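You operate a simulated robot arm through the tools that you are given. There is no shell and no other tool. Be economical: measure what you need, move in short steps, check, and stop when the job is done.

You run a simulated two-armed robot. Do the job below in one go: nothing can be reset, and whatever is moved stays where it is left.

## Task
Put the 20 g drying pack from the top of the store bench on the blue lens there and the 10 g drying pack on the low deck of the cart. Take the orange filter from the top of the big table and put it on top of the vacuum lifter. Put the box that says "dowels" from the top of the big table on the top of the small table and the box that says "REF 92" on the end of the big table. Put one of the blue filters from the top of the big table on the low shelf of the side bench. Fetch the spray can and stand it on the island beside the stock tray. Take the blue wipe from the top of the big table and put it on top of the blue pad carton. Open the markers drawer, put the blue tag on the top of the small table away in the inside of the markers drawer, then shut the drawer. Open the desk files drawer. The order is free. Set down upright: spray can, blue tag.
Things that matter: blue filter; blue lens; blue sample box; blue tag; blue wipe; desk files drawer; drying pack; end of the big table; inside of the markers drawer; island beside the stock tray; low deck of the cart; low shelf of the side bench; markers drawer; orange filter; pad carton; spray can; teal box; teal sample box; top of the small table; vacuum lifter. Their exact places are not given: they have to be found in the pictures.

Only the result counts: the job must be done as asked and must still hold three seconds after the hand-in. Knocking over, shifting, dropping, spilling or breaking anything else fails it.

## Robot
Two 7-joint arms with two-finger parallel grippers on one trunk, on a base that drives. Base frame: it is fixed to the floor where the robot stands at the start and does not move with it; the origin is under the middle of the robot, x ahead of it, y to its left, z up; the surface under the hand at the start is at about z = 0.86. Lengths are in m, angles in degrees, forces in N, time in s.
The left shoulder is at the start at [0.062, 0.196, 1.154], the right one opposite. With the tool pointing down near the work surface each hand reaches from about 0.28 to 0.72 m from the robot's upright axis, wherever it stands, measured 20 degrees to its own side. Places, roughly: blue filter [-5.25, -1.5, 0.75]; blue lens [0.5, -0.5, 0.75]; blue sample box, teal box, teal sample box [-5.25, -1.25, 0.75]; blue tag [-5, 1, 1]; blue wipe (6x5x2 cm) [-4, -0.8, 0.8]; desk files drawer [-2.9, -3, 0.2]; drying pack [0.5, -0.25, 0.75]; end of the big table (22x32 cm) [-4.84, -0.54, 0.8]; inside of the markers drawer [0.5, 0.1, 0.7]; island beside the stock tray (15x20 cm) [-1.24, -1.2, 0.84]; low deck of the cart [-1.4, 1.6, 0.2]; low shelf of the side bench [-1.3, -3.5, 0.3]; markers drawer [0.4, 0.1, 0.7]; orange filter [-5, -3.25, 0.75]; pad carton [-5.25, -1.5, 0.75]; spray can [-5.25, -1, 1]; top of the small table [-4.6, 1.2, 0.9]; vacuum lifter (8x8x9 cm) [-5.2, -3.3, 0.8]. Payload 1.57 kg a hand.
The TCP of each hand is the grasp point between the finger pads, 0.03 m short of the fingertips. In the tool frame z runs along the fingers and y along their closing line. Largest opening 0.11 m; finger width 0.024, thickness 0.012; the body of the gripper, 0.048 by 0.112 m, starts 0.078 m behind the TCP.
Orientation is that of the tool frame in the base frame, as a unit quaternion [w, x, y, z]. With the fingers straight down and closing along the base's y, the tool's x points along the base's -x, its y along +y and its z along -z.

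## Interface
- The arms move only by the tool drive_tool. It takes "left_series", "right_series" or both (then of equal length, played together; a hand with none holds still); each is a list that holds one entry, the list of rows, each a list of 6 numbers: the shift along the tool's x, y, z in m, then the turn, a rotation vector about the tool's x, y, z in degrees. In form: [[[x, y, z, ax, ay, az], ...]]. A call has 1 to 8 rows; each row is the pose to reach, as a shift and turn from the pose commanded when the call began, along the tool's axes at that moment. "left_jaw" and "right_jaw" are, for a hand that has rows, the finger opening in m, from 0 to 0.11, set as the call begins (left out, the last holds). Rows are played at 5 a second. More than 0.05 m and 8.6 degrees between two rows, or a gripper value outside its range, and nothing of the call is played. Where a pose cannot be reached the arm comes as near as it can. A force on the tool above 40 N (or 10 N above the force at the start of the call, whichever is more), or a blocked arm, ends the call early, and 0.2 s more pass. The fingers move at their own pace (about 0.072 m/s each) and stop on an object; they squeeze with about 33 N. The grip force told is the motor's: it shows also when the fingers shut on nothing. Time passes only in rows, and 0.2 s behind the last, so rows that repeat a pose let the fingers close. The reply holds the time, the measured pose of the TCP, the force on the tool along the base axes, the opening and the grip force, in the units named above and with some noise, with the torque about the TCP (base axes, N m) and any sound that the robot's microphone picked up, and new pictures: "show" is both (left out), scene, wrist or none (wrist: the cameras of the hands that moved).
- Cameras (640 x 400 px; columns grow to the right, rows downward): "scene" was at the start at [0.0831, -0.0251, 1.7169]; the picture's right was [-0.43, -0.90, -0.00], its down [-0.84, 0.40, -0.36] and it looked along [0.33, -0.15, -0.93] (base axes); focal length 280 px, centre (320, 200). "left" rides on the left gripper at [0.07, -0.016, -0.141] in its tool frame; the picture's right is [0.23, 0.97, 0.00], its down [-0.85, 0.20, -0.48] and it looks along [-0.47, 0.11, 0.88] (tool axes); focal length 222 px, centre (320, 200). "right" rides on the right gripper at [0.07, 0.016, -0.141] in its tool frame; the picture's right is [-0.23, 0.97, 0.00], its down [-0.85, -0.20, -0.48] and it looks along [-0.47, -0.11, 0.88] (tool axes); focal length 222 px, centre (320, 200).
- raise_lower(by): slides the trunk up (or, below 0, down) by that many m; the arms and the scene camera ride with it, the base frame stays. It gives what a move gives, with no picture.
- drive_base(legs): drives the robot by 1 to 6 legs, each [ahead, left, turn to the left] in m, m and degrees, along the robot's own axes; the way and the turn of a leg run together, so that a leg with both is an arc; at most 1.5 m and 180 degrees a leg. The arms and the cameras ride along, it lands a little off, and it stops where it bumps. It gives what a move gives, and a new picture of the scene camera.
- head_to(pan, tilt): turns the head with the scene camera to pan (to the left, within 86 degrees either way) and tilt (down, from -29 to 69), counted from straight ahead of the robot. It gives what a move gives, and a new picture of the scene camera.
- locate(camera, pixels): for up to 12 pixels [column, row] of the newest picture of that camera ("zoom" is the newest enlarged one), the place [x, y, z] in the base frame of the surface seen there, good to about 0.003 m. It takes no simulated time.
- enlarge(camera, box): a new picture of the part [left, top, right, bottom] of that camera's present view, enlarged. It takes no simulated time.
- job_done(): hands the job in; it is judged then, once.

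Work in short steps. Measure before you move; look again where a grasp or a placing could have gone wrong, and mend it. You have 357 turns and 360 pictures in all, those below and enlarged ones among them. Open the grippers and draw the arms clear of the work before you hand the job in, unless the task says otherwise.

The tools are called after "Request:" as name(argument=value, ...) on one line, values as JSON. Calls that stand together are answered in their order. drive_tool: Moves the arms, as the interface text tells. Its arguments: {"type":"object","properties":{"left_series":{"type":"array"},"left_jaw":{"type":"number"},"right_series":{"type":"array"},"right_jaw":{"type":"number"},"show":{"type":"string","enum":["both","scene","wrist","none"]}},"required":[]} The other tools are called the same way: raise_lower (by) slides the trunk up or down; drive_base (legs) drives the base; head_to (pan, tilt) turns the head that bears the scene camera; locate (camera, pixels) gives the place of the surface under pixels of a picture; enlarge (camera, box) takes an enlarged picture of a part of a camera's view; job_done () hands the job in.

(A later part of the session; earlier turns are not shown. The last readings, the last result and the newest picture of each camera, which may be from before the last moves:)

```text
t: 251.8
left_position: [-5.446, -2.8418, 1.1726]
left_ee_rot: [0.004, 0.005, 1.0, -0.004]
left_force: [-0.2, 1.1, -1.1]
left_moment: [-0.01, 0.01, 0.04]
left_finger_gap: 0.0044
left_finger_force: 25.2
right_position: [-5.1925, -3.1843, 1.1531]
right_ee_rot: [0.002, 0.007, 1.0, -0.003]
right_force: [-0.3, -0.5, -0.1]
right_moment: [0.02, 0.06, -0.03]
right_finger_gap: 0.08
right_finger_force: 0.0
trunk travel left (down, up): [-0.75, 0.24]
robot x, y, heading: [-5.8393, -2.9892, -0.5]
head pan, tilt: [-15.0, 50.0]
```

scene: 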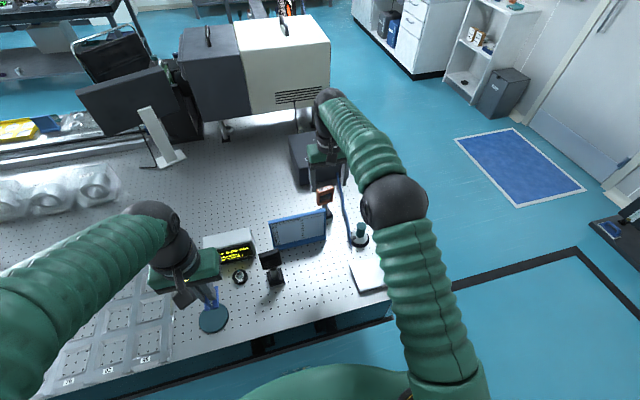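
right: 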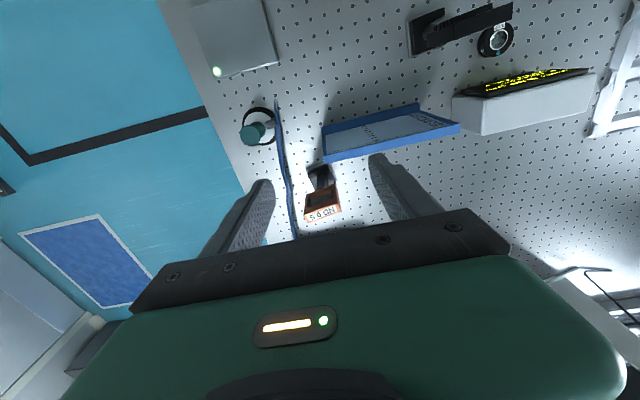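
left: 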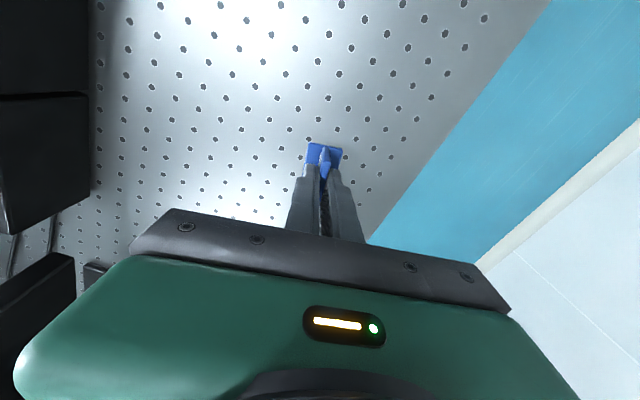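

The only orange object is ND 0.5. I enlarge it to understand its shape.

Request:
enlarge(camera="right", box=[280, 140, 380, 240])

Request:
enlarge(camera="scene", box=[300, 170, 390, 260])

Request:
locate(camera="right", pixels=[[310, 188], [338, 208], [320, 215], [305, 220], [322, 200], [317, 170], [331, 178], [258, 130], [250, 133], [265, 143]])

```text
4.00 times, centred on (330, 190) of right
```

zoom: 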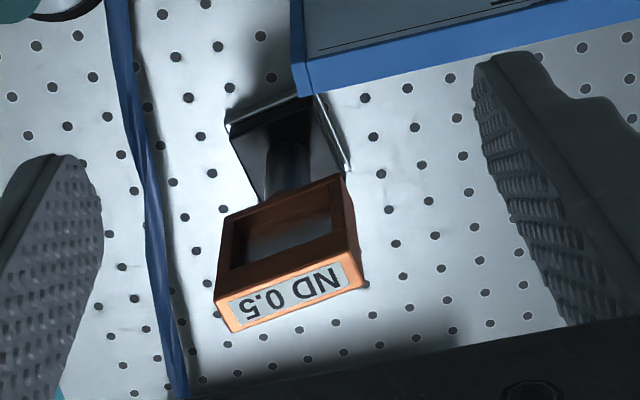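

```text
4.44 times, centred on (345, 215) of scene
```

zoom: 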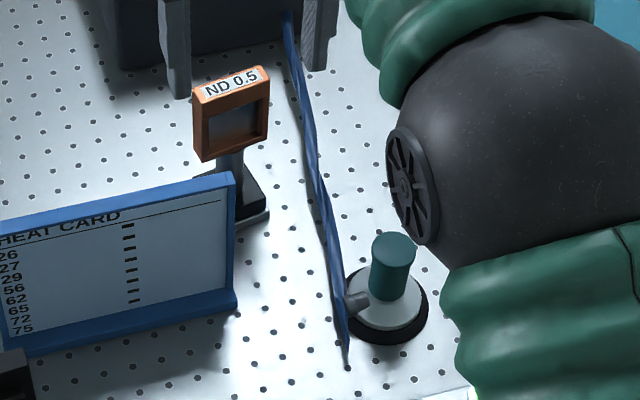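

```text
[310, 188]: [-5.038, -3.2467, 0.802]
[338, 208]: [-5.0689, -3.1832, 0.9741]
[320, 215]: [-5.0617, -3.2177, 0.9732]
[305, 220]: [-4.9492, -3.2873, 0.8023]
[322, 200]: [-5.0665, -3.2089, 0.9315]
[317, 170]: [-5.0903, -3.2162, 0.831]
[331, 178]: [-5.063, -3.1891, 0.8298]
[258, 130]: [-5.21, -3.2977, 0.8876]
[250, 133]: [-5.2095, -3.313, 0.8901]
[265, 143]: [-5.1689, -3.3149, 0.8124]
```

ND 0.5 is a framed filter on a post with a small base; top (−5.065,−3.20,0.974), yaw about 12°. I measure the tube and the frame's sides for a side grip, and the knob's diameter.

Request:
locate(camera="right", pixels=[[292, 215], [288, 190], [284, 160], [340, 200], [304, 205], [307, 218], [318, 186], [336, 186], [247, 124], [262, 124]])

Request:
locate(camera="scene", pixels=[[317, 190], [331, 189], [319, 203], [331, 199], [357, 225], [363, 225], [360, 224], [360, 228], [352, 241], [368, 241]])

```text
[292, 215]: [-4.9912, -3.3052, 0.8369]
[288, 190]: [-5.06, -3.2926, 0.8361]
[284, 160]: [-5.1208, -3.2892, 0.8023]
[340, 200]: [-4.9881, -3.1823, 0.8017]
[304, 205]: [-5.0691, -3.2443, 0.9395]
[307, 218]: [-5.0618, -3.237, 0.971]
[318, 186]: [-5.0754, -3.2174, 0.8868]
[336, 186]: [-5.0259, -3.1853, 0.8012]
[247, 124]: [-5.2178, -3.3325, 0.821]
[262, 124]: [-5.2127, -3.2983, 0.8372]
```

```text
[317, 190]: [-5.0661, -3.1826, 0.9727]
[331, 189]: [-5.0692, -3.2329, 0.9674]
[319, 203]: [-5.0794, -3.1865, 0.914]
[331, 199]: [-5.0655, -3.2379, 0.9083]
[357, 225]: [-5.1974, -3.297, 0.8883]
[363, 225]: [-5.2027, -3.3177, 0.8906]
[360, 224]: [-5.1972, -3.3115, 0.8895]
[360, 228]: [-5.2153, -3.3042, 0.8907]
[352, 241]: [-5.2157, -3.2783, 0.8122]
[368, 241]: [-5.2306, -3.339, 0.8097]
```

Frame: y −3.183…−3.240, z up to 0.974; tube well aside; knob top centre (−5.205,−3.307,0.890), 2.4 cm wide. I move the base ahead 0.07 m and right 0.06 for reach.

Request:
drive_base(legs=[[0.07, -0.06, 0.5]])

Request:
drive_tool(right_series=[[[-0.02, 0.0, 0, 0, 0, -6], [-0.04, 0.0, 0, 0, 0, -12]]], right_jaw=0.1, show="wrist")

```text
t: 252.9
left_position: [-5.3864, -2.8746, 1.1713]
left_ee_rot: [0.007, 0.0, 1.0, -0.011]
left_force: [-0.8, 0.3, 0.8]
left_moment: [-0.04, -0.01, 0.0]
left_finger_gap: 0.0047
left_finger_force: 25.7
right_position: [-5.1307, -3.212, 1.1603]
right_ee_rot: [0.007, 0.0, 1.0, -0.012]
right_force: [-0.4, 1.2, 0.9]
right_moment: [-0.1, 0.02, 0.0]
right_finger_gap: 0.0801
right_finger_force: 0.1
trunk travel left (down, up): [-0.75, 0.24]
robot x, y, heading: [-5.7714, -3.0424, 0.0]
head pan, tilt: [-15.0, 50.0]
```

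scene: 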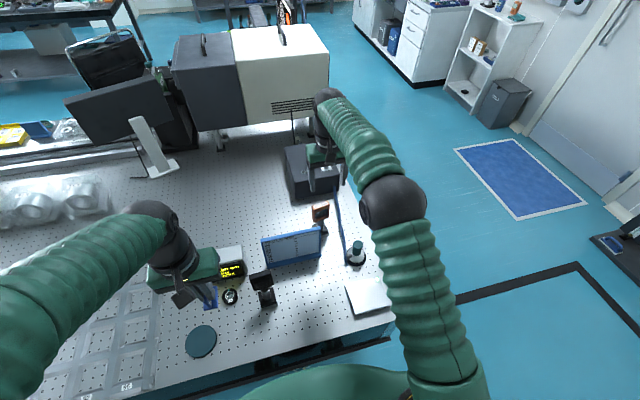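

```text
t: 253.5
left_position: [-5.3834, -2.8984, 1.1748]
left_ee_rot: [0.006, 0.0, 1.0, -0.001]
left_force: [0.0, 0.3, -1.0]
left_moment: [0.05, 0.01, 0.01]
left_finger_gap: 0.0047
left_finger_force: 24.9
right_position: [-5.0981, -3.2389, 1.1571]
right_ee_rot: [0.005, -0.105, 0.994, -0.001]
right_force: [0.0, 0.0, -0.2]
right_moment: [0.01, 0.0, -0.02]
right_finger_gap: 0.1003
right_finger_force: 0.1
right hand out of reach, approached as far as the arm can: row 2
trunk travel left (down, up): [-0.75, 0.24]
robot x, y, heading: [-5.7648, -3.0448, -0.2]
head pan, tilt: [-15.0, 50.0]
```

right: 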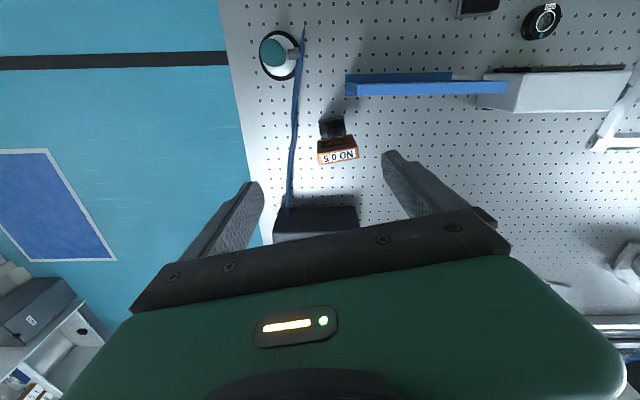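

Reach ends slightly short at this height; lower it reaches farther. I go down to z≈1.0 above the frame and shift onto it.

Request:
drive_tool(right_series=[[[0, 0.01, 0.04, 0, 0, 0], [-0.01, 0.02, 0.08, 0, 0, 0], [-0.025, 0.02, 0.11, 0, 0, 0], [-0.036, 0.02, 0.13, 0, 0, 0]]], show="wrist")

```text
t: 254.5
left_position: [-5.3822, -2.888, 1.1721]
left_ee_rot: [0.005, -0.002, 1.0, -0.005]
left_force: [-0.4, 0.6, -0.3]
left_moment: [0.01, -0.03, 0.01]
left_finger_gap: 0.0046
left_finger_force: 25.0
right_position: [-5.0839, -3.205, 1.026]
right_ee_rot: [0.003, -0.106, 0.994, -0.006]
right_force: [1.0, 0.1, 1.0]
right_moment: [-0.04, 0.0, 0.0]
right_finger_gap: 0.0999
right_finger_force: 0.0
right hand out of reach, approached as far as the arm can: row 4
trunk travel left (down, up): [-0.75, 0.24]
robot x, y, heading: [-5.7684, -3.0417, 0.0]
head pan, tilt: [-15.0, 50.0]
```

right: 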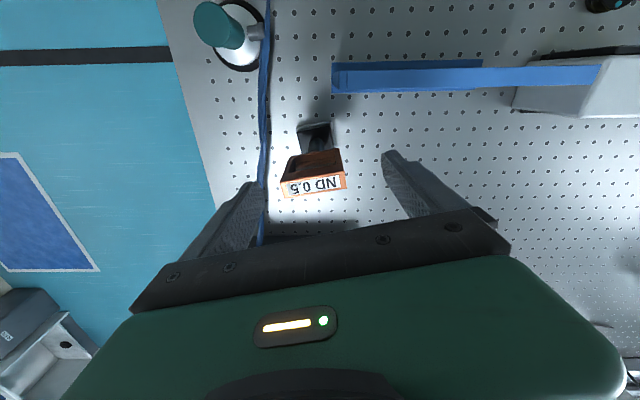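

Reach is short by 2 cm. I raise the trunk 0.08 m and creep ahead 0.02 m.

Request:
raise_lower(by=0.08)

Request:
drive_base(legs=[[0.025, 0, 0]])

Request:
drive_tool(right_series=[[[0, 0, 0.04, 0, 0, 4], [0, 0, 0.07, 0, 0, 4]]], show="wrist")

```text
t: 255.7
left_position: [-5.3812, -2.8896, 1.2518]
left_ee_rot: [0.004, -0.001, 1.0, -0.004]
left_force: [-0.2, -0.5, 0.0]
left_moment: [0.0, 0.0, -0.01]
left_finger_gap: 0.0048
left_finger_force: 25.0
right_position: [-5.084, -3.2068, 1.1051]
right_ee_rot: [0.003, -0.104, 0.995, -0.005]
right_force: [0.0, 0.1, -0.1]
right_moment: [-0.03, 0.05, 0.0]
right_finger_gap: 0.0999
right_finger_force: 0.0
trunk travel left (down, up): [-0.83, 0.16]
robot x, y, heading: [-5.767, -3.0473, 0.1]
head pan, tilt: [-15.0, 50.0]
```

```text
t: 256.5
left_position: [-5.3626, -2.8889, 1.2553]
left_ee_rot: [0.009, -0.001, 1.0, -0.004]
left_force: [0.5, 0.1, 0.3]
left_moment: [-0.01, 0.0, 0.0]
left_finger_gap: 0.0047
left_finger_force: 25.2
right_position: [-5.0624, -3.2064, 1.1105]
right_ee_rot: [0.006, -0.104, 0.994, -0.006]
right_force: [-0.3, -0.2, -0.6]
right_moment: [0.0, -0.02, 0.0]
right_finger_gap: 0.0999
right_finger_force: 0.0
trunk travel left (down, up): [-0.83, 0.16]
robot x, y, heading: [-5.7414, -3.0473, 0.2]
head pan, tilt: [-15.0, 50.0]
```

scene: 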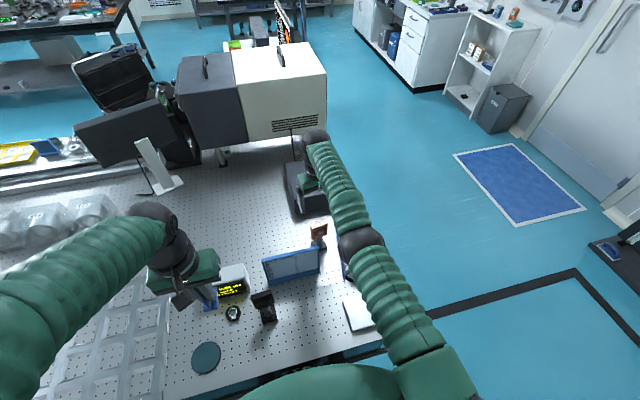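

```text
t: 257.1
left_position: [-5.3584, -2.8916, 1.2538]
left_ee_rot: [0.007, -0.001, 1.0, -0.004]
left_force: [0.7, -0.1, 0.2]
left_moment: [-0.05, 0.0, -0.04]
left_finger_gap: 0.0047
left_finger_force: 24.8
right_position: [-5.0552, -3.2095, 1.0378]
right_ee_rot: [0.005, -0.069, 0.998, -0.004]
right_force: [0.2, -0.4, 0.3]
right_moment: [0.01, -0.01, 0.01]
right_finger_gap: 0.1001
right_finger_force: 0.2
trunk travel left (down, up): [-0.83, 0.16]
robot x, y, heading: [-5.7427, -3.0427, -0.1]
head pan, tilt: [-15.0, 50.0]
```

right: 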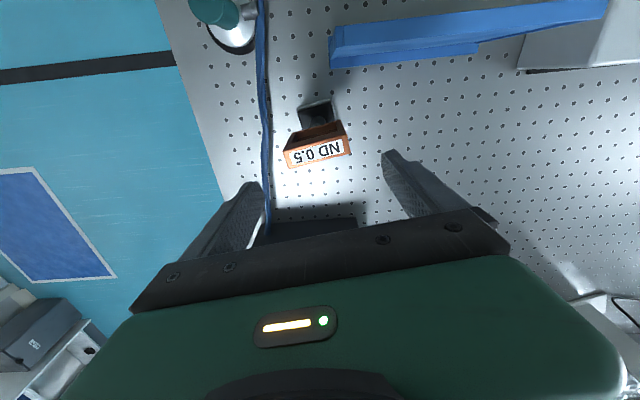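

Reach is fine now and the yaw matches. I measure the frame top again.

Request:
locate(camera="right", pixels=[[288, 155], [348, 140], [290, 163], [349, 150], [318, 148], [285, 150], [345, 128]])

```text
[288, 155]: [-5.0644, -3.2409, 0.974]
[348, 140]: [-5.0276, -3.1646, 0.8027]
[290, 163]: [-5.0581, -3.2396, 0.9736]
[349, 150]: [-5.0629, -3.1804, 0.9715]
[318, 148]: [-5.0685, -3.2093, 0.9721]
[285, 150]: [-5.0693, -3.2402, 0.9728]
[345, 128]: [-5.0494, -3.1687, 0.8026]
```

Frame centre (−5.065,−3.2105), 6 cm wide. I descend to z≈0.945 and close on its sides.

Request:
drive_tool(right_series=[[[0.01, 0, 0.03, 0, 0, 0], [0.01, 0, 0.06, 0, 0, 0], [0.01, 0, 0.092, 0, 0, 0]]], show="wrist")

```text
t: 257.9
left_position: [-5.3606, -2.8926, 1.2552]
left_ee_rot: [0.007, -0.001, 1.0, -0.003]
left_force: [0.2, 0.0, 0.2]
left_moment: [0.01, 0.03, -0.01]
left_finger_gap: 0.0044
left_finger_force: 25.5
right_position: [-5.072, -3.2159, 0.9485]
right_ee_rot: [0.004, -0.069, 0.998, -0.004]
right_force: [-0.7, 0.4, 0.2]
right_moment: [0.0, -0.03, 0.01]
right_finger_gap: 0.1002
right_finger_force: 0.1
right hand out of reach, approached as far as the arm can: row 1, 3
trunk travel left (down, up): [-0.83, 0.16]
robot x, y, heading: [-5.7445, -3.0459, 0.1]
head pan, tilt: [-15.0, 50.0]
```

right: 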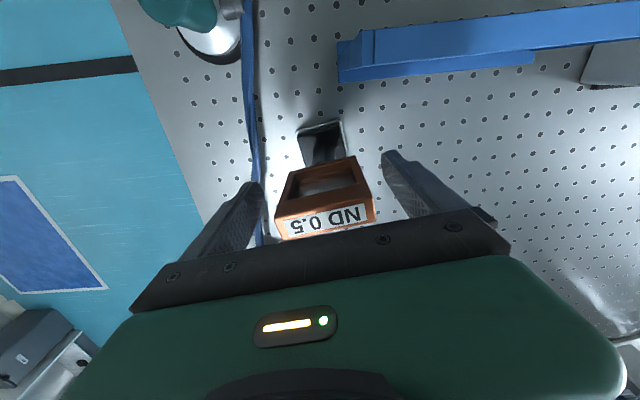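

I centre by 5 mm in y, then close and lift a little to see what comes along.

Request:
drive_tool(right_series=[[[-0.004, 0.005, 0, 0, 0, 0], [-0.004, 0.005, 0.002, 0, 0, 0]]], show="none")

Request:
drive_tool(right_series=[[[0, 0, 0, 0, 0, 0], [0, 0, 0, 0, 0, 0], [0, 0, 0, 0, 0, 0], [0, 0, -0.006, 0, 0, 0], [0, 0, -0.015, 0, 0, 0]]], right_jaw=0.0, show="wrist")

```text
t: 258.5
left_position: [-5.3585, -2.8918, 1.2534]
left_ee_rot: [0.006, -0.001, 1.0, -0.003]
left_force: [0.3, 0.1, 0.1]
left_moment: [0.02, -0.02, 0.03]
left_finger_gap: 0.0048
left_finger_force: 24.5
right_position: [-5.0708, -3.2085, 0.9459]
right_ee_rot: [0.005, -0.07, 0.998, -0.003]
right_force: [0.3, -0.2, -0.1]
right_moment: [0.0, 0.0, 0.02]
right_finger_gap: 0.1002
right_finger_force: 0.1
right hand out of reach, approached as far as the arm can: row 1
trunk travel left (down, up): [-0.83, 0.16]
robot x, y, heading: [-5.7414, -3.0453, -0.1]
head pan, tilt: [-15.0, 50.0]
```

```text
t: 259.7
left_position: [-5.3592, -2.8917, 1.2531]
left_ee_rot: [0.006, -0.001, 1.0, -0.004]
left_force: [-0.3, -0.6, -0.1]
left_moment: [-0.03, -0.05, -0.03]
left_finger_gap: 0.0047
left_finger_force: 25.1
right_position: [-5.0707, -3.206, 0.9601]
right_ee_rot: [0.003, -0.07, 0.998, -0.004]
right_force: [0.0, -0.2, -5.0]
right_moment: [0.0, 0.03, 0.03]
right_finger_gap: 0.0637
right_finger_force: 32.9
trunk travel left (down, up): [-0.83, 0.16]
robot x, y, heading: [-5.7445, -3.0439, -0.0]
head pan, tilt: [-15.0, 50.0]
```

right: 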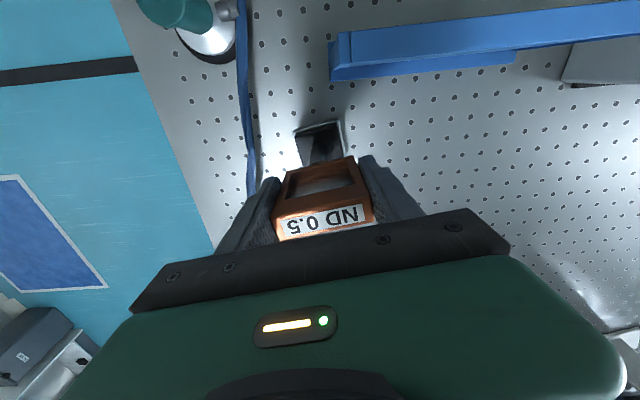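

It weighs about 5 N. I lift it up to z≈1.08 and look whether the base came along.

Request:
drive_tool(right_series=[[[0.002, 0, -0.03, 0, 0, 0], [0.004, 0, -0.06, 0, 0, 0], [0.008, 0, -0.09, 0, 0, 0], [0.012, 0, -0.13, 0, 0, 0]]], show="both")

```text
t: 260.7
left_position: [-5.3593, -2.8914, 1.2551]
left_ee_rot: [0.006, -0.001, 1.0, -0.004]
left_force: [0.1, -0.8, -0.8]
left_moment: [-0.01, -0.06, 0.0]
left_finger_gap: 0.0047
left_finger_force: 25.2
right_position: [-5.0869, -3.2071, 1.0898]
right_ee_rot: [0.003, -0.069, 0.998, -0.005]
right_force: [0.6, -0.4, -5.6]
right_moment: [-0.02, 0.03, 0.0]
right_finger_gap: 0.0641
right_finger_force: 32.8
trunk travel left (down, up): [-0.83, 0.16]
robot x, y, heading: [-5.7491, -3.0424, 0.0]
head pan, tilt: [-15.0, 50.0]
```

scene: 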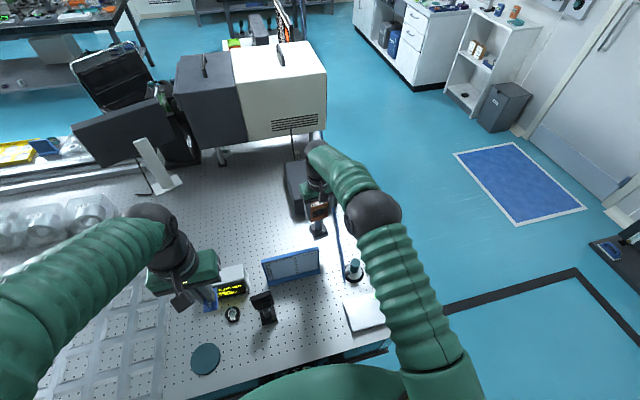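
right: 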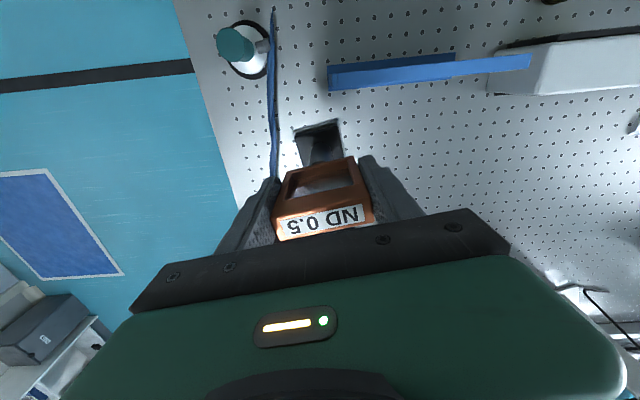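

The whole mount is lifted. I measure its base relative to the hand and the knob's top.

Request:
enlarge(camera="right", box=[200, 10, 380, 190])

Request:
locate(camera="right", pixels=[[296, 134], [336, 121], [343, 148], [303, 160], [320, 130], [318, 145], [235, 38], [222, 32], [232, 45]])

Request:
enlarge(camera="scene", box=[290, 180, 390, 300])

Request:
locate(camera="scene", pixels=[[311, 228], [328, 227], [318, 236], [319, 222], [356, 260], [350, 259], [362, 260], [355, 265], [319, 200]])

```text
2.22 times, centred on (290, 100) of right
```

zoom: 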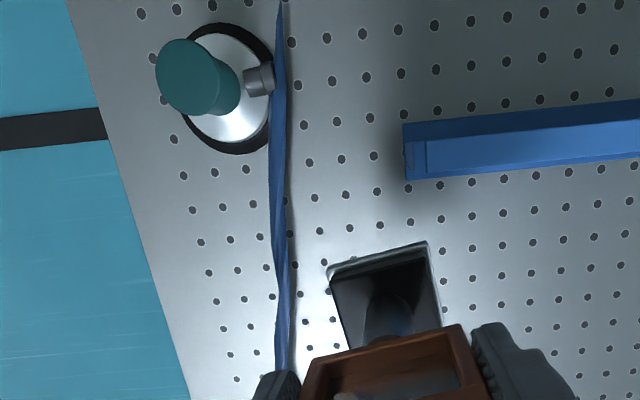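

```text
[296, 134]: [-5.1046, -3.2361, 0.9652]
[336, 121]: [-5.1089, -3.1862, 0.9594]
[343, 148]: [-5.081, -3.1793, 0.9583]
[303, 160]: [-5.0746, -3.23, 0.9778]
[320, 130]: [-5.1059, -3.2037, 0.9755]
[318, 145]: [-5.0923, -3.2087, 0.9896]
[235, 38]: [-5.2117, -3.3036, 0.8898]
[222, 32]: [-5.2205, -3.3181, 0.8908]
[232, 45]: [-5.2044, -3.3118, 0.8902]
```

```text
3.33 times, centred on (340, 240) of scene
```

zoom: 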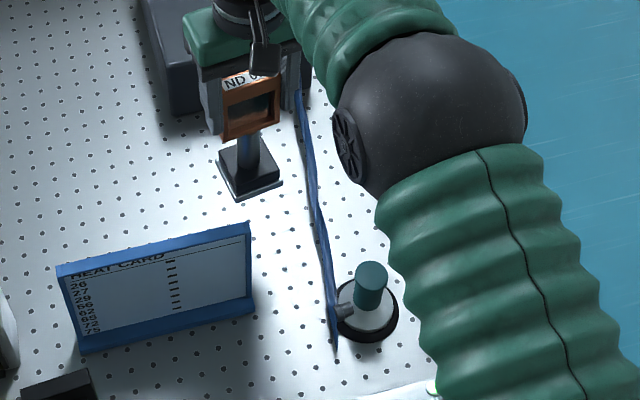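

```text
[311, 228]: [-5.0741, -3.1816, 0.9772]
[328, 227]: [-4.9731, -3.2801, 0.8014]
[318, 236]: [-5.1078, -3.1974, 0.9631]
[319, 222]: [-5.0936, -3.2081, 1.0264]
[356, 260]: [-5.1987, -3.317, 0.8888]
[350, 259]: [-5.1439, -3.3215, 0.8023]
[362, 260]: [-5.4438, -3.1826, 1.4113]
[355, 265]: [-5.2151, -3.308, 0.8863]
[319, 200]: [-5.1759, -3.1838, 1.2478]
```

Base centre (−5.084,−3.209), its bottom at TCP−0.146; knob top centre (−5.207,−3.311,0.890). I carry it over the knob at this height.

Request:
drive_tool(right_series=[[[0.02, -0.025, -0.01, 0, 0, 0], [0.048, -0.045, -0.01, 0, 0, 0], [0.08, -0.06, -0.01, 0, 0, 0], [0.11, -0.075, -0.01, 0, 0, 0], [0.136, -0.084, -0.01, 0, 0, 0]]], show="both")

```text
t: 261.9
left_position: [-5.3606, -2.8931, 1.2526]
left_ee_rot: [0.007, -0.001, 1.0, -0.004]
left_force: [1.1, 0.6, -0.5]
left_moment: [-0.01, 0.0, -0.01]
left_finger_gap: 0.0047
left_finger_force: 25.3
right_position: [-5.2067, -3.3129, 1.1008]
right_ee_rot: [0.005, -0.07, 0.998, -0.004]
right_force: [1.0, 0.0, -5.1]
right_moment: [-0.01, 0.04, 0.0]
right_finger_gap: 0.0642
right_finger_force: 33.3
trunk travel left (down, up): [-0.83, 0.16]
robot x, y, heading: [-5.7443, -3.0428, 0.2]
head pan, tilt: [-15.0, 50.0]
```

scene: 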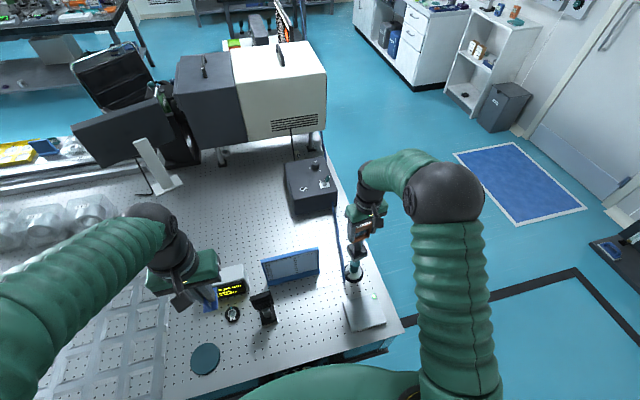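
right: 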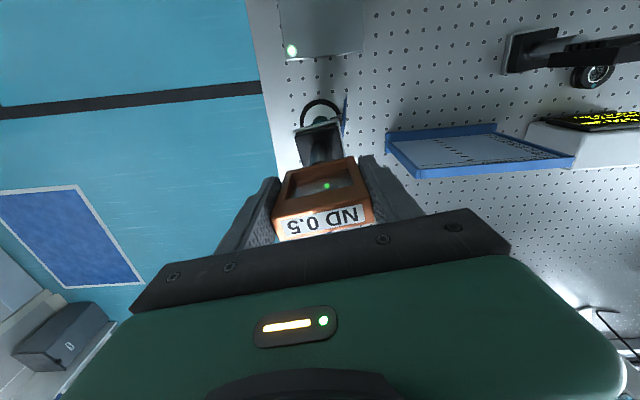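

The base is above the knob. I check the alignment from the scene camera.

Request:
enlarge(camera="scene", box=[320, 200, 400, 300])

Request:
enlarge(camera="right", box=[270, 80, 370, 180])

```text
4.00 times, centred on (360, 250) of scene
```

zoom: 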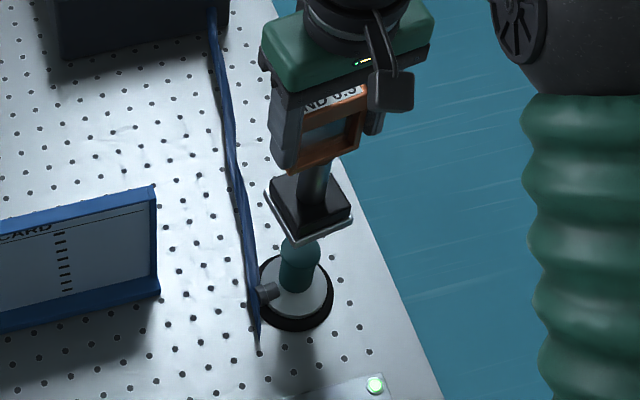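

```text
4.00 times, centred on (320, 130) of right
```

zoom: 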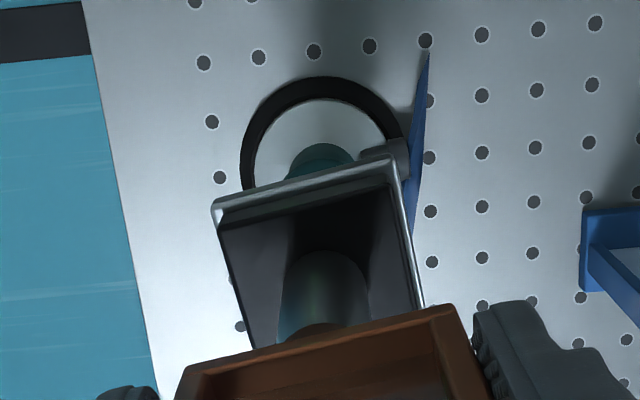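

I measure the base's front edge in the right camera's zoom to compute its centre.

Request:
locate(camera="zoom", pixels=[[216, 212], [396, 164], [306, 188], [422, 290], [325, 150], [300, 160]])

Request:
locate(camera="scene", pixels=[[356, 259], [347, 250], [368, 255], [354, 263]])

```text
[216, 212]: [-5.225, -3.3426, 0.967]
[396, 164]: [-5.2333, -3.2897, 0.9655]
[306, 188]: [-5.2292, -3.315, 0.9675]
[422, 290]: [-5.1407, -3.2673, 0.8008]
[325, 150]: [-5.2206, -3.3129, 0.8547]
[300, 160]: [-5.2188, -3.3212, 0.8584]
```

```text
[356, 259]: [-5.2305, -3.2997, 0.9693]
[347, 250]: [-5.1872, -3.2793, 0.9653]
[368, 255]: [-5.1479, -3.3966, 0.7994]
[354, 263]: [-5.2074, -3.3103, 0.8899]
```

Base centre (−5.2055,−3.312) is right above the knob (−5.207,−3.310). I lower 0.058 m, then creep to contact.

Request:
drive_tool(right_series=[[[0, 0.001, 0.02, 0, 0, 0], [0, 0.001, 0.04, 0, 0, 0], [0, 0.001, 0.055, 0, 0, 0], [0, 0.001, 0.06, 0, 0, 0]]], show="none")

Request:
drive_tool(right_series=[[[0, 0, 0.002, 0, 0, 0], [0, 0, 0.004, 0, 0, 0]]], show="scene")

```text
t: 262.9
left_position: [-5.3572, -2.8914, 1.2535]
left_ee_rot: [0.006, -0.001, 1.0, -0.004]
left_force: [0.5, 0.6, -0.3]
left_moment: [0.03, -0.01, -0.01]
left_finger_gap: 0.0048
left_finger_force: 25.3
right_position: [-5.2062, -3.3086, 1.0377]
right_ee_rot: [0.004, -0.07, 0.998, -0.004]
right_force: [-0.6, 0.4, -4.4]
right_moment: [-0.01, 0.04, 0.0]
right_finger_gap: 0.0641
right_finger_force: 32.8
trunk travel left (down, up): [-0.83, 0.16]
robot x, y, heading: [-5.7424, -3.0445, 0.1]
head pan, tilt: [-15.0, 50.0]
```

```text
t: 263.5
left_position: [-5.359, -2.8916, 1.2547]
left_ee_rot: [0.005, 0.0, 1.0, -0.004]
left_force: [0.6, -0.7, -0.2]
left_moment: [-0.01, 0.0, 0.01]
left_finger_gap: 0.0048
left_finger_force: 25.6
right_position: [-5.2061, -3.3095, 1.0338]
right_ee_rot: [0.003, -0.07, 0.998, -0.004]
right_force: [0.6, -0.3, -4.0]
right_moment: [-0.01, 0.06, -0.03]
right_finger_gap: 0.0639
right_finger_force: 33.1
trunk travel left (down, up): [-0.83, 0.16]
robot x, y, heading: [-5.7448, -3.0408, 0.1]
head pan, tilt: [-15.0, 50.0]
```

scene: 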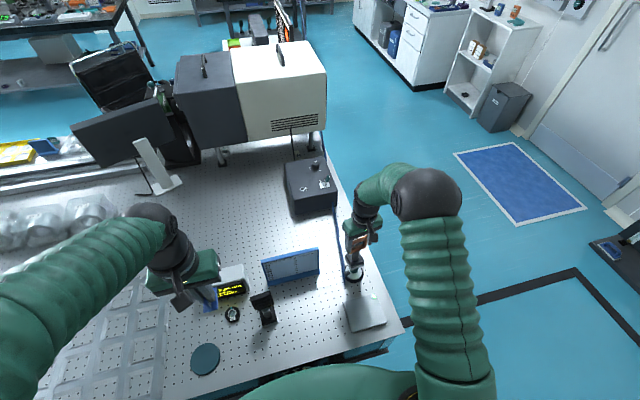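

Not yet in contact. I creep down in 2 mm steps.

Request:
drive_tool(right_series=[[[0, 0, 0.002, 0, 0, 0], [0, 0, 0.003, 0, 0, 0]]], show="none")

```text
t: 264.1
left_position: [-5.3596, -2.8917, 1.2546]
left_ee_rot: [0.007, -0.001, 1.0, -0.004]
left_force: [0.1, 0.1, -0.4]
left_moment: [0.02, 0.01, 0.0]
left_finger_gap: 0.0048
left_finger_force: 25.5
right_position: [-5.2069, -3.3093, 1.0333]
right_ee_rot: [0.006, -0.069, 0.998, -0.006]
right_force: [-0.4, -1.6, 12.5]
right_moment: [-0.11, 0.19, 0.04]
right_finger_gap: 0.064
right_finger_force: 33.1
trunk travel left (down, up): [-0.83, 0.16]
robot x, y, heading: [-5.7447, -3.0461, 0.1]
head pan, tilt: [-15.0, 50.0]
```

Contact (12.5 N). I ease up 1.5 mm and open, keeping the hand still, then check the view before rising.

Request:
drive_tool(right_series=[[[0, 0, -0.001, 0, 0, 0], [0, 0, -0.0015, 0, 0, 0]]], show="none")

Request:
drive_tool(right_series=[[[0, 0, 0, 0, 0, 0], [0, 0, 0, 0, 0, 0], [0, 0, 0, 0, 0, 0]]], right_jaw=0.085, show="both")

```text
t: 264.7
left_position: [-5.3591, -2.8933, 1.2534]
left_ee_rot: [0.007, -0.001, 1.0, -0.004]
left_force: [0.4, 0.7, -0.2]
left_moment: [0.01, -0.02, 0.0]
left_finger_gap: 0.0048
left_finger_force: 25.2
right_position: [-5.2065, -3.3089, 1.0331]
right_ee_rot: [0.006, -0.07, 0.998, -0.004]
right_force: [3.0, -3.6, 8.7]
right_moment: [-0.36, -0.39, -0.05]
right_finger_gap: 0.064
right_finger_force: 32.9
trunk travel left (down, up): [-0.83, 0.16]
robot x, y, heading: [-5.7434, -3.0451, -0.1]
head pan, tilt: [-15.0, 50.0]
```

```text
t: 265.5
left_position: [-5.3583, -2.8916, 1.2532]
left_ee_rot: [0.007, 0.0, 1.0, -0.003]
left_force: [0.6, 0.7, -1.6]
left_moment: [-0.01, 0.01, 0.04]
left_finger_gap: 0.0048
left_finger_force: 25.2
right_position: [-5.2064, -3.3083, 1.0334]
right_ee_rot: [0.005, -0.07, 0.998, -0.004]
right_force: [0.4, -0.1, -0.6]
right_moment: [0.0, -0.02, -0.01]
right_finger_gap: 0.0852
right_finger_force: 0.1
trunk travel left (down, up): [-0.83, 0.16]
robot x, y, heading: [-5.7443, -3.0439, -0.0]
head pan, tilt: [-15.0, 50.0]
```

scene: 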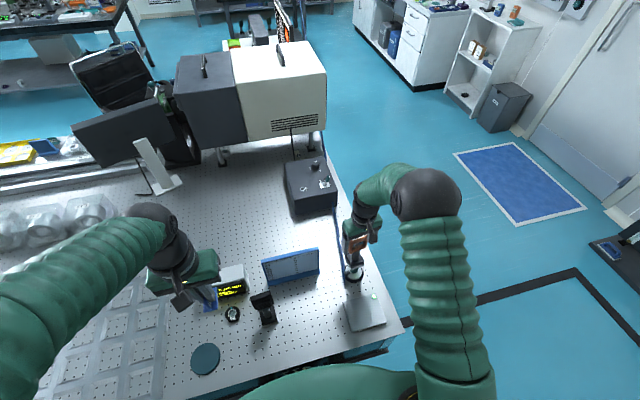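
right: 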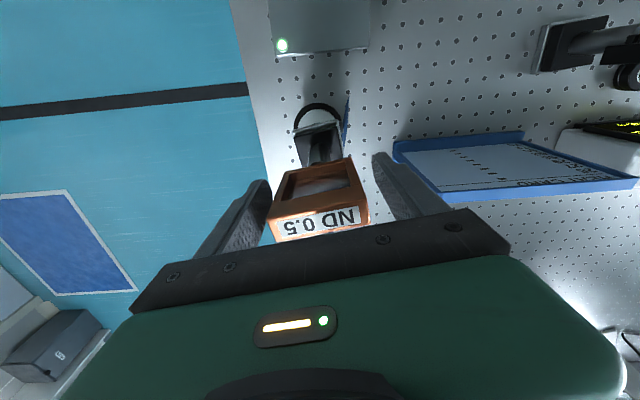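

It stands on the knob. I shift 4 mm to centre the fingers and rise straight up.

Request:
drive_tool(right_series=[[[0, -0.004, 0, 0, 0, 0], [0, -0.004, -0.02, 0, 0, 0], [0, -0.004, -0.045, 0, 0, 0], [0, -0.004, -0.08, 0, 0, 0], [0, -0.004, -0.12, 0, 0, 0]]], show="both")

```text
t: 266.7
left_position: [-5.3604, -2.891, 1.2546]
left_ee_rot: [0.007, 0.0, 1.0, -0.004]
left_force: [0.6, 0.8, -0.9]
left_moment: [0.0, -0.01, 0.0]
left_finger_gap: 0.0046
left_finger_force: 24.8
right_position: [-5.2043, -3.3112, 1.1546]
right_ee_rot: [0.005, -0.07, 0.998, -0.004]
right_force: [0.6, -0.6, 0.5]
right_moment: [0.01, 0.0, 0.0]
right_finger_gap: 0.0851
right_finger_force: 0.1
trunk travel left (down, up): [-0.83, 0.16]
robot x, y, heading: [-5.7425, -3.0439, 0.0]
head pan, tilt: [-15.0, 50.0]
```

scene: 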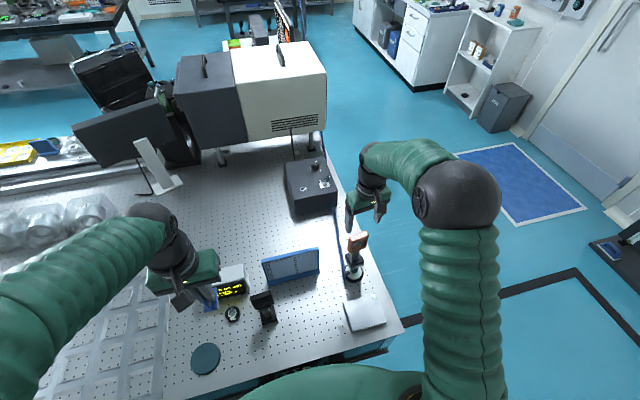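
right: 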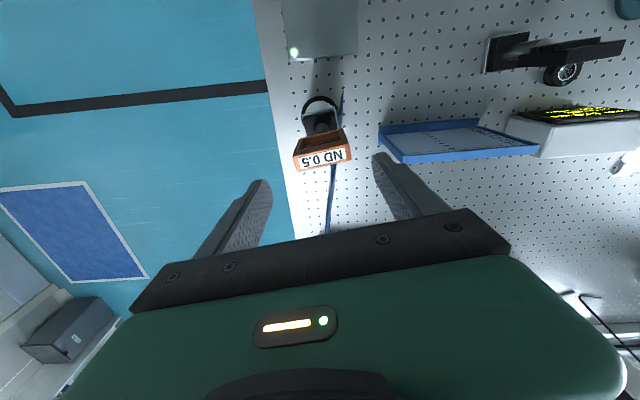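

The orange filter stands on the lifter. I retract the right hand upward and back, back the base off a little, and slide left to the blue filter at (−5.17,−1.57).

Request:
drive_tool(right_series=[[[0, 0, -0.04, 0, 0, 0], [0.03, 0, -0.07, 0, 0, 2], [0.07, 0.01, -0.08, 0, 0, 4], [0.11, 0.02, -0.08, 0, 0, 6], [0.15, 0.03, -0.08, 0, 0, 8], [0.19, 0.03, -0.08, 0, 0, 8]]], show="none")

Request:
drive_base(legs=[[-0.07, 0, 0], [0, 0.8, 0], [0, 0.83, 0]])

Request:
head_to(pan=0, tilt=60)

```text
t: 268.1
left_position: [-5.3626, -2.8914, 1.2545]
left_ee_rot: [0.008, -0.001, 1.0, -0.003]
left_force: [-0.3, 0.3, -0.2]
left_moment: [0.0, -0.02, -0.01]
left_finger_gap: 0.0047
left_finger_force: 25.0
right_position: [-5.4016, -3.3091, 1.2343]
right_ee_rot: [0.006, 0.0, 1.0, -0.003]
right_force: [0.5, -0.2, 0.3]
right_moment: [0.02, -0.01, -0.02]
right_finger_gap: 0.085
right_finger_force: 0.1
trunk travel left (down, up): [-0.83, 0.16]
robot x, y, heading: [-5.7434, -3.0444, 0.4]
head pan, tilt: [-15.0, 50.0]
```

```text
t: 277.0
left_position: [-5.4077, -1.2751, 1.2536]
left_ee_rot: [0.007, 0.015, 1.0, -0.002]
left_force: [-0.2, -0.4, 0.1]
left_moment: [0.03, 0.0, -0.02]
left_finger_gap: 0.0046
left_finger_force: 25.9
right_position: [-5.46, -1.6914, 1.2325]
right_ee_rot: [0.005, 0.015, 1.0, -0.002]
right_force: [0.4, -0.4, 1.2]
right_moment: [-0.02, 0.02, 0.0]
right_finger_gap: 0.085
right_finger_force: 0.1
trunk travel left (down, up): [-0.83, 0.16]
robot x, y, heading: [-5.7941, -1.4128, -1.7]
head pan, tilt: [-15.0, 50.0]
```

scene: 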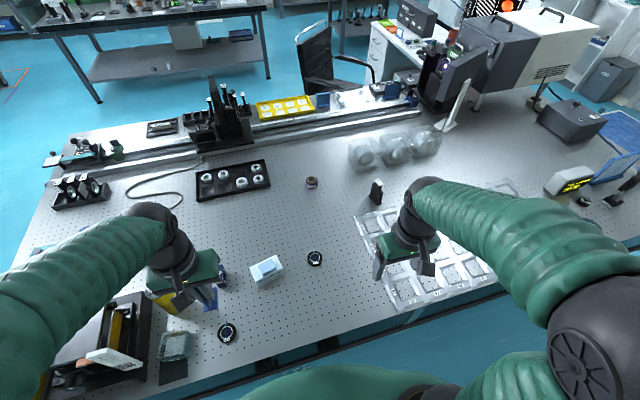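

```text
t: 277.8
left_position: [-5.4079, -1.2721, 1.2537]
left_ee_rot: [0.006, 0.014, 1.0, -0.004]
left_force: [-1.0, -0.6, 0.0]
left_moment: [0.01, 0.02, -0.01]
left_finger_gap: 0.0046
left_finger_force: 24.9
right_position: [-5.4593, -1.6885, 1.2316]
right_ee_rot: [0.006, 0.015, 1.0, -0.005]
right_force: [0.5, 0.1, 0.8]
right_moment: [-0.03, 0.02, -0.04]
right_finger_gap: 0.0848
right_finger_force: 0.1
trunk travel left (down, up): [-0.83, 0.16]
robot x, y, heading: [-5.792, -1.4153, -1.6]
head pan, tilt: [0.0, 60.0]
```

scene: 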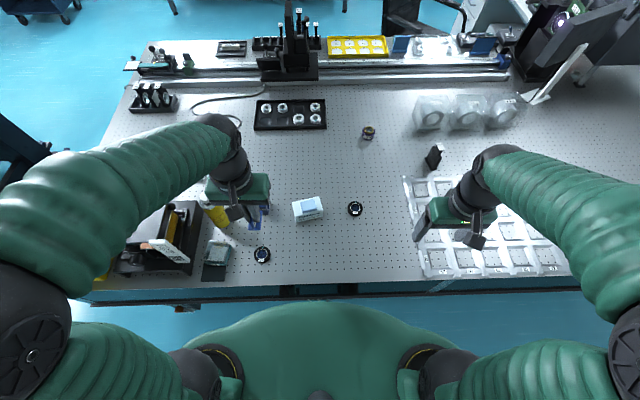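

I lower the trunk 0.1 m and move the right hand above the LOT 56 filter at (355,209).

Request:
raise_lower(by=-0.1)

Request:
drive_tool(right_series=[[[-0.038, 0.016, 0.0, 0, 0, 0], [-0.076, 0.032, 0.02, 0, 0, 0], [-0.114, 0.048, 0.045, 0, 0, 0], [-0.152, 0.066, 0.07, 0, 0, 0], [-0.19, 0.083, 0.09, 0, 0, 0], [-0.228, 0.1, 0.11, 0, 0, 0], [-0.26, 0.115, 0.13, 0, 0, 0], [-0.28, 0.125, 0.16, 0, 0, 0]]], right_jaw=0.07, show="wrist")

```text
t: 279.1
left_position: [-5.4084, -1.2722, 1.1533]
left_ee_rot: [0.007, 0.014, 1.0, -0.004]
left_force: [0.4, 1.1, 0.1]
left_moment: [-0.02, 0.02, 0.0]
left_finger_gap: 0.0047
left_finger_force: 25.2
right_position: [-5.4607, -1.6886, 1.1334]
right_ee_rot: [0.005, 0.015, 1.0, -0.004]
right_force: [-0.5, 0.3, 1.0]
right_moment: [0.02, -0.01, 0.0]
right_finger_gap: 0.0849
right_finger_force: 0.0
trunk travel left (down, up): [-0.73, 0.26]
robot x, y, heading: [-5.7924, -1.4139, -1.6]
head pan, tilt: [0.0, 60.0]
```

```text
t: 280.9
left_position: [-5.4058, -1.2726, 1.1532]
left_ee_rot: [0.006, 0.015, 1.0, -0.005]
left_force: [-0.5, 0.3, -0.3]
left_moment: [0.0, 0.04, 0.0]
left_finger_gap: 0.0047
left_finger_force: 25.0
right_position: [-5.1722, -1.576, 0.9733]
right_ee_rot: [0.005, 0.015, 1.0, -0.003]
right_force: [0.3, 0.2, -0.7]
right_moment: [-0.01, 0.02, 0.02]
right_finger_gap: 0.0703
right_finger_force: 0.1
trunk travel left (down, up): [-0.73, 0.26]
robot x, y, heading: [-5.7991, -1.4179, -1.7]
head pan, tilt: [0.0, 60.0]
```

right: 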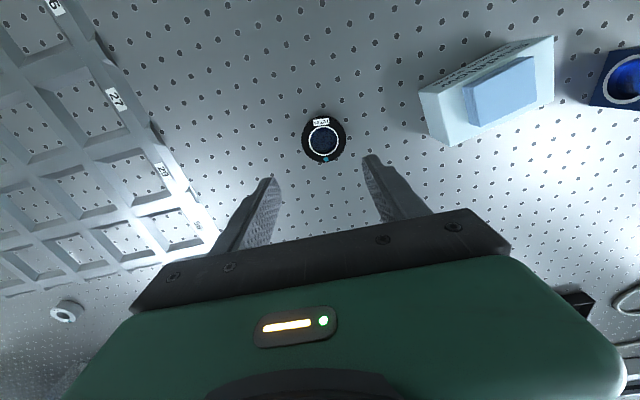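

I look closely at this ring and at the blue cube (615,80) to be certain which is the filter.

Request:
enlarge(camera="right", box=[280, 95, 370, 180])

Request:
enlarge(camera="right", box=[560, 30, 640, 120])

Request:
locate(camera="right", pixels=[[323, 138], [304, 136], [345, 136], [322, 114], [325, 162], [610, 80], [323, 118]])

```text
4.71 times, centred on (325, 138) of right
```

zoom: 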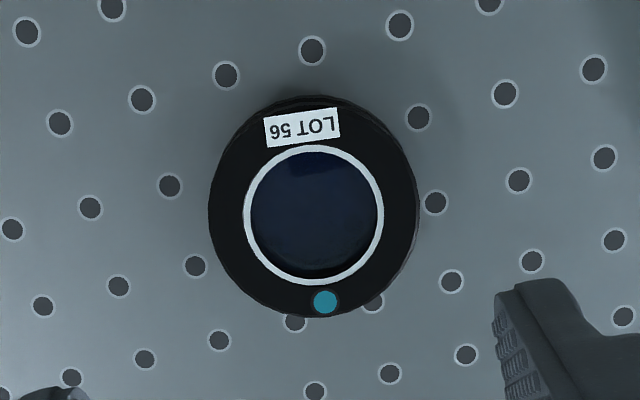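

```text
4.44 times, centred on (600, 75) of right
```

zoom: 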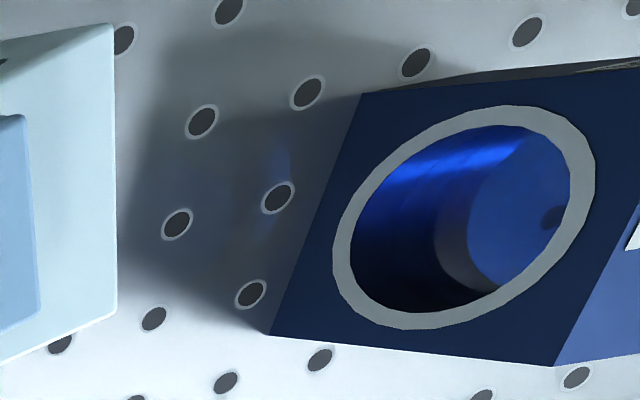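

```text
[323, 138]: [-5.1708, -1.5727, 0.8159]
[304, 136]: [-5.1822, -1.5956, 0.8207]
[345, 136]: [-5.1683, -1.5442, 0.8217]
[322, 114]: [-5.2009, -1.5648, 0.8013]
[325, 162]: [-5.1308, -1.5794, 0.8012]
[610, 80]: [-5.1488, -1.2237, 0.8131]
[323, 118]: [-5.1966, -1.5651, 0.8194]
```

Both round filters have the same blue glass; the one marked BLUE at (−5.35,−1.21) is the surest choice. I retract the right hand upward, raise the trunk and slide left 0.25 m to reach it.

Request:
drive_tool(right_series=[[[0, 0, -0.04, 0, 0, 0], [0.03, -0.01, -0.07, 0, 0, 0], [0.07, -0.02, -0.09, 0, 0, 0], [0.11, -0.03, -0.11, 0, 0, 0], [0.15, -0.04, -0.12, 0, 0, 0]]], show="none")

Request:
raise_lower(by=0.1)

Request:
drive_base(legs=[[-0.02, 0.27, 1.7]])

Request:
head_to(pan=10, tilt=58)

```text
t: 282.1
left_position: [-5.4103, -1.2729, 1.1544]
left_ee_rot: [0.007, 0.014, 1.0, -0.004]
left_force: [-0.8, 0.0, -0.5]
left_moment: [-0.03, -0.04, 0.02]
left_finger_gap: 0.0049
left_finger_force: 25.5
right_position: [-5.3304, -1.6045, 1.0954]
right_ee_rot: [0.006, 0.016, 1.0, -0.003]
right_force: [-1.5, -0.4, -0.2]
right_moment: [0.0, -0.01, -0.02]
right_finger_gap: 0.0703
right_finger_force: 0.0
trunk travel left (down, up): [-0.73, 0.26]
robot x, y, heading: [-5.7957, -1.4111, -1.4]
head pan, tilt: [0.0, 60.0]
```

```text
t: 283.4
left_position: [-5.4081, -1.2744, 1.2546]
left_ee_rot: [0.007, 0.014, 1.0, -0.003]
left_force: [0.1, -0.3, -0.2]
left_moment: [-0.04, -0.03, 0.03]
left_finger_gap: 0.0049
left_finger_force: 25.5
right_position: [-5.3293, -1.6049, 1.1951]
right_ee_rot: [0.006, 0.015, 1.0, -0.003]
right_force: [-1.1, -0.3, -0.4]
right_moment: [0.01, -0.01, -0.01]
right_finger_gap: 0.0699
right_finger_force: 0.0
trunk travel left (down, up): [-0.83, 0.16]
robot x, y, heading: [-5.7964, -1.4136, -1.7]
head pan, tilt: [0.0, 60.0]
```

```text
t: 285.4
left_position: [-5.4306, -0.9983, 1.2541]
left_ee_rot: [0.006, -0.004, 1.0, -0.001]
left_force: [-0.2, -0.8, 0.1]
left_moment: [0.05, -0.02, 0.03]
left_finger_gap: 0.0046
left_finger_force: 24.9
right_position: [-5.3387, -1.3281, 1.1931]
right_ee_rot: [0.005, -0.003, 1.0, 0.0]
right_force: [-0.8, -0.6, -0.9]
right_moment: [0.02, 0.01, 0.0]
right_finger_gap: 0.0697
right_finger_force: 0.1
trunk travel left (down, up): [-0.83, 0.16]
robot x, y, heading: [-5.8121, -1.1429, 0.4]
head pan, tilt: [0.0, 60.0]
```

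scene: 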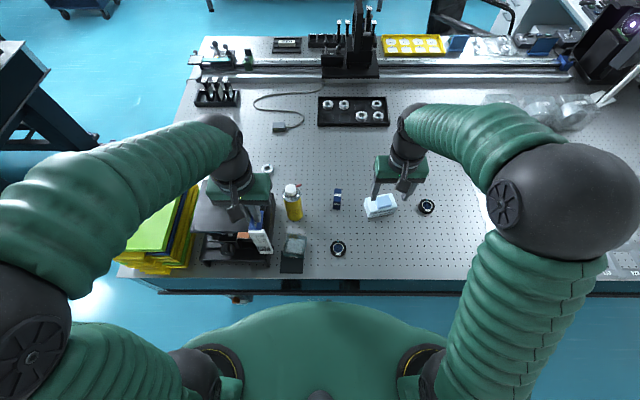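

```text
t: 286.1
left_position: [-5.4325, -0.9896, 1.254]
left_ee_rot: [0.006, -0.004, 1.0, -0.005]
left_force: [0.4, 0.1, -0.3]
left_moment: [-0.03, -0.02, 0.03]
left_finger_gap: 0.0047
left_finger_force: 24.9
right_position: [-5.3395, -1.3188, 1.1944]
right_ee_rot: [0.005, -0.004, 1.0, -0.005]
right_force: [-0.9, 0.5, 1.0]
right_moment: [0.0, 0.01, 0.0]
right_finger_gap: 0.0701
right_finger_force: 0.0
trunk travel left (down, up): [-0.83, 0.16]
robot x, y, heading: [-5.813, -1.1476, 0.6]
head pan, tilt: [10.0, 58.0]
```

scene: 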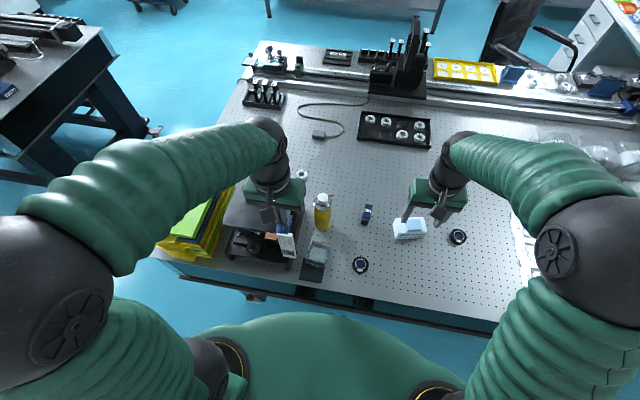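

I move the right hand to the BLUE ring at (360,264), down to z≈0.97.

Request:
drive_tool(right_series=[[[0.002, 0.02, 0.03, 0, 0, 0], [0.004, 0.04, 0.07, 0, 0, 0], [0.006, 0.06, 0.11, 0, 0, 0], [0.008, 0.08, 0.15, 0, 0, 0], [0.01, 0.1, 0.19, 0, 0, 0], [0.01, 0.107, 0.22, 0, 0, 0]]], show="both")

```text
t: 287.5
left_position: [-5.4311, -0.9917, 1.2528]
left_ee_rot: [0.006, -0.005, 1.0, -0.004]
left_force: [-0.3, 0.1, 0.4]
left_moment: [-0.02, 0.0, 0.03]
left_finger_gap: 0.0045
left_finger_force: 24.8
right_position: [-5.3479, -1.2147, 0.9735]
right_ee_rot: [0.006, -0.003, 1.0, -0.003]
right_force: [-0.3, 0.6, 0.2]
right_moment: [-0.01, 0.04, -0.02]
right_finger_gap: 0.0701
right_finger_force: 0.1
trunk travel left (down, up): [-0.83, 0.16]
robot x, y, heading: [-5.8124, -1.1479, 0.4]
head pan, tilt: [10.0, 58.0]
```

scene: 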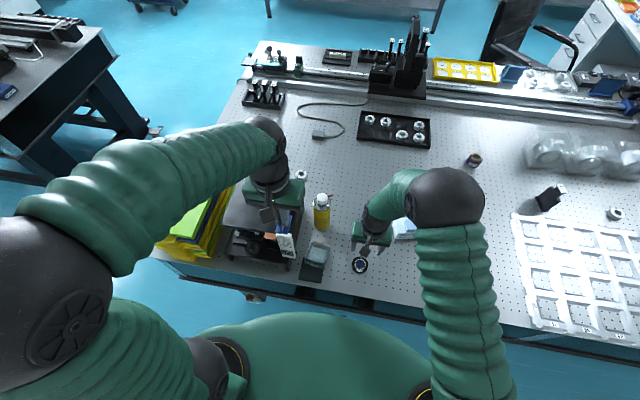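
right: 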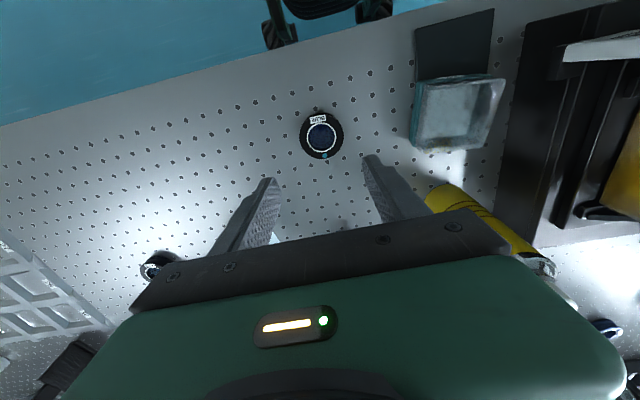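

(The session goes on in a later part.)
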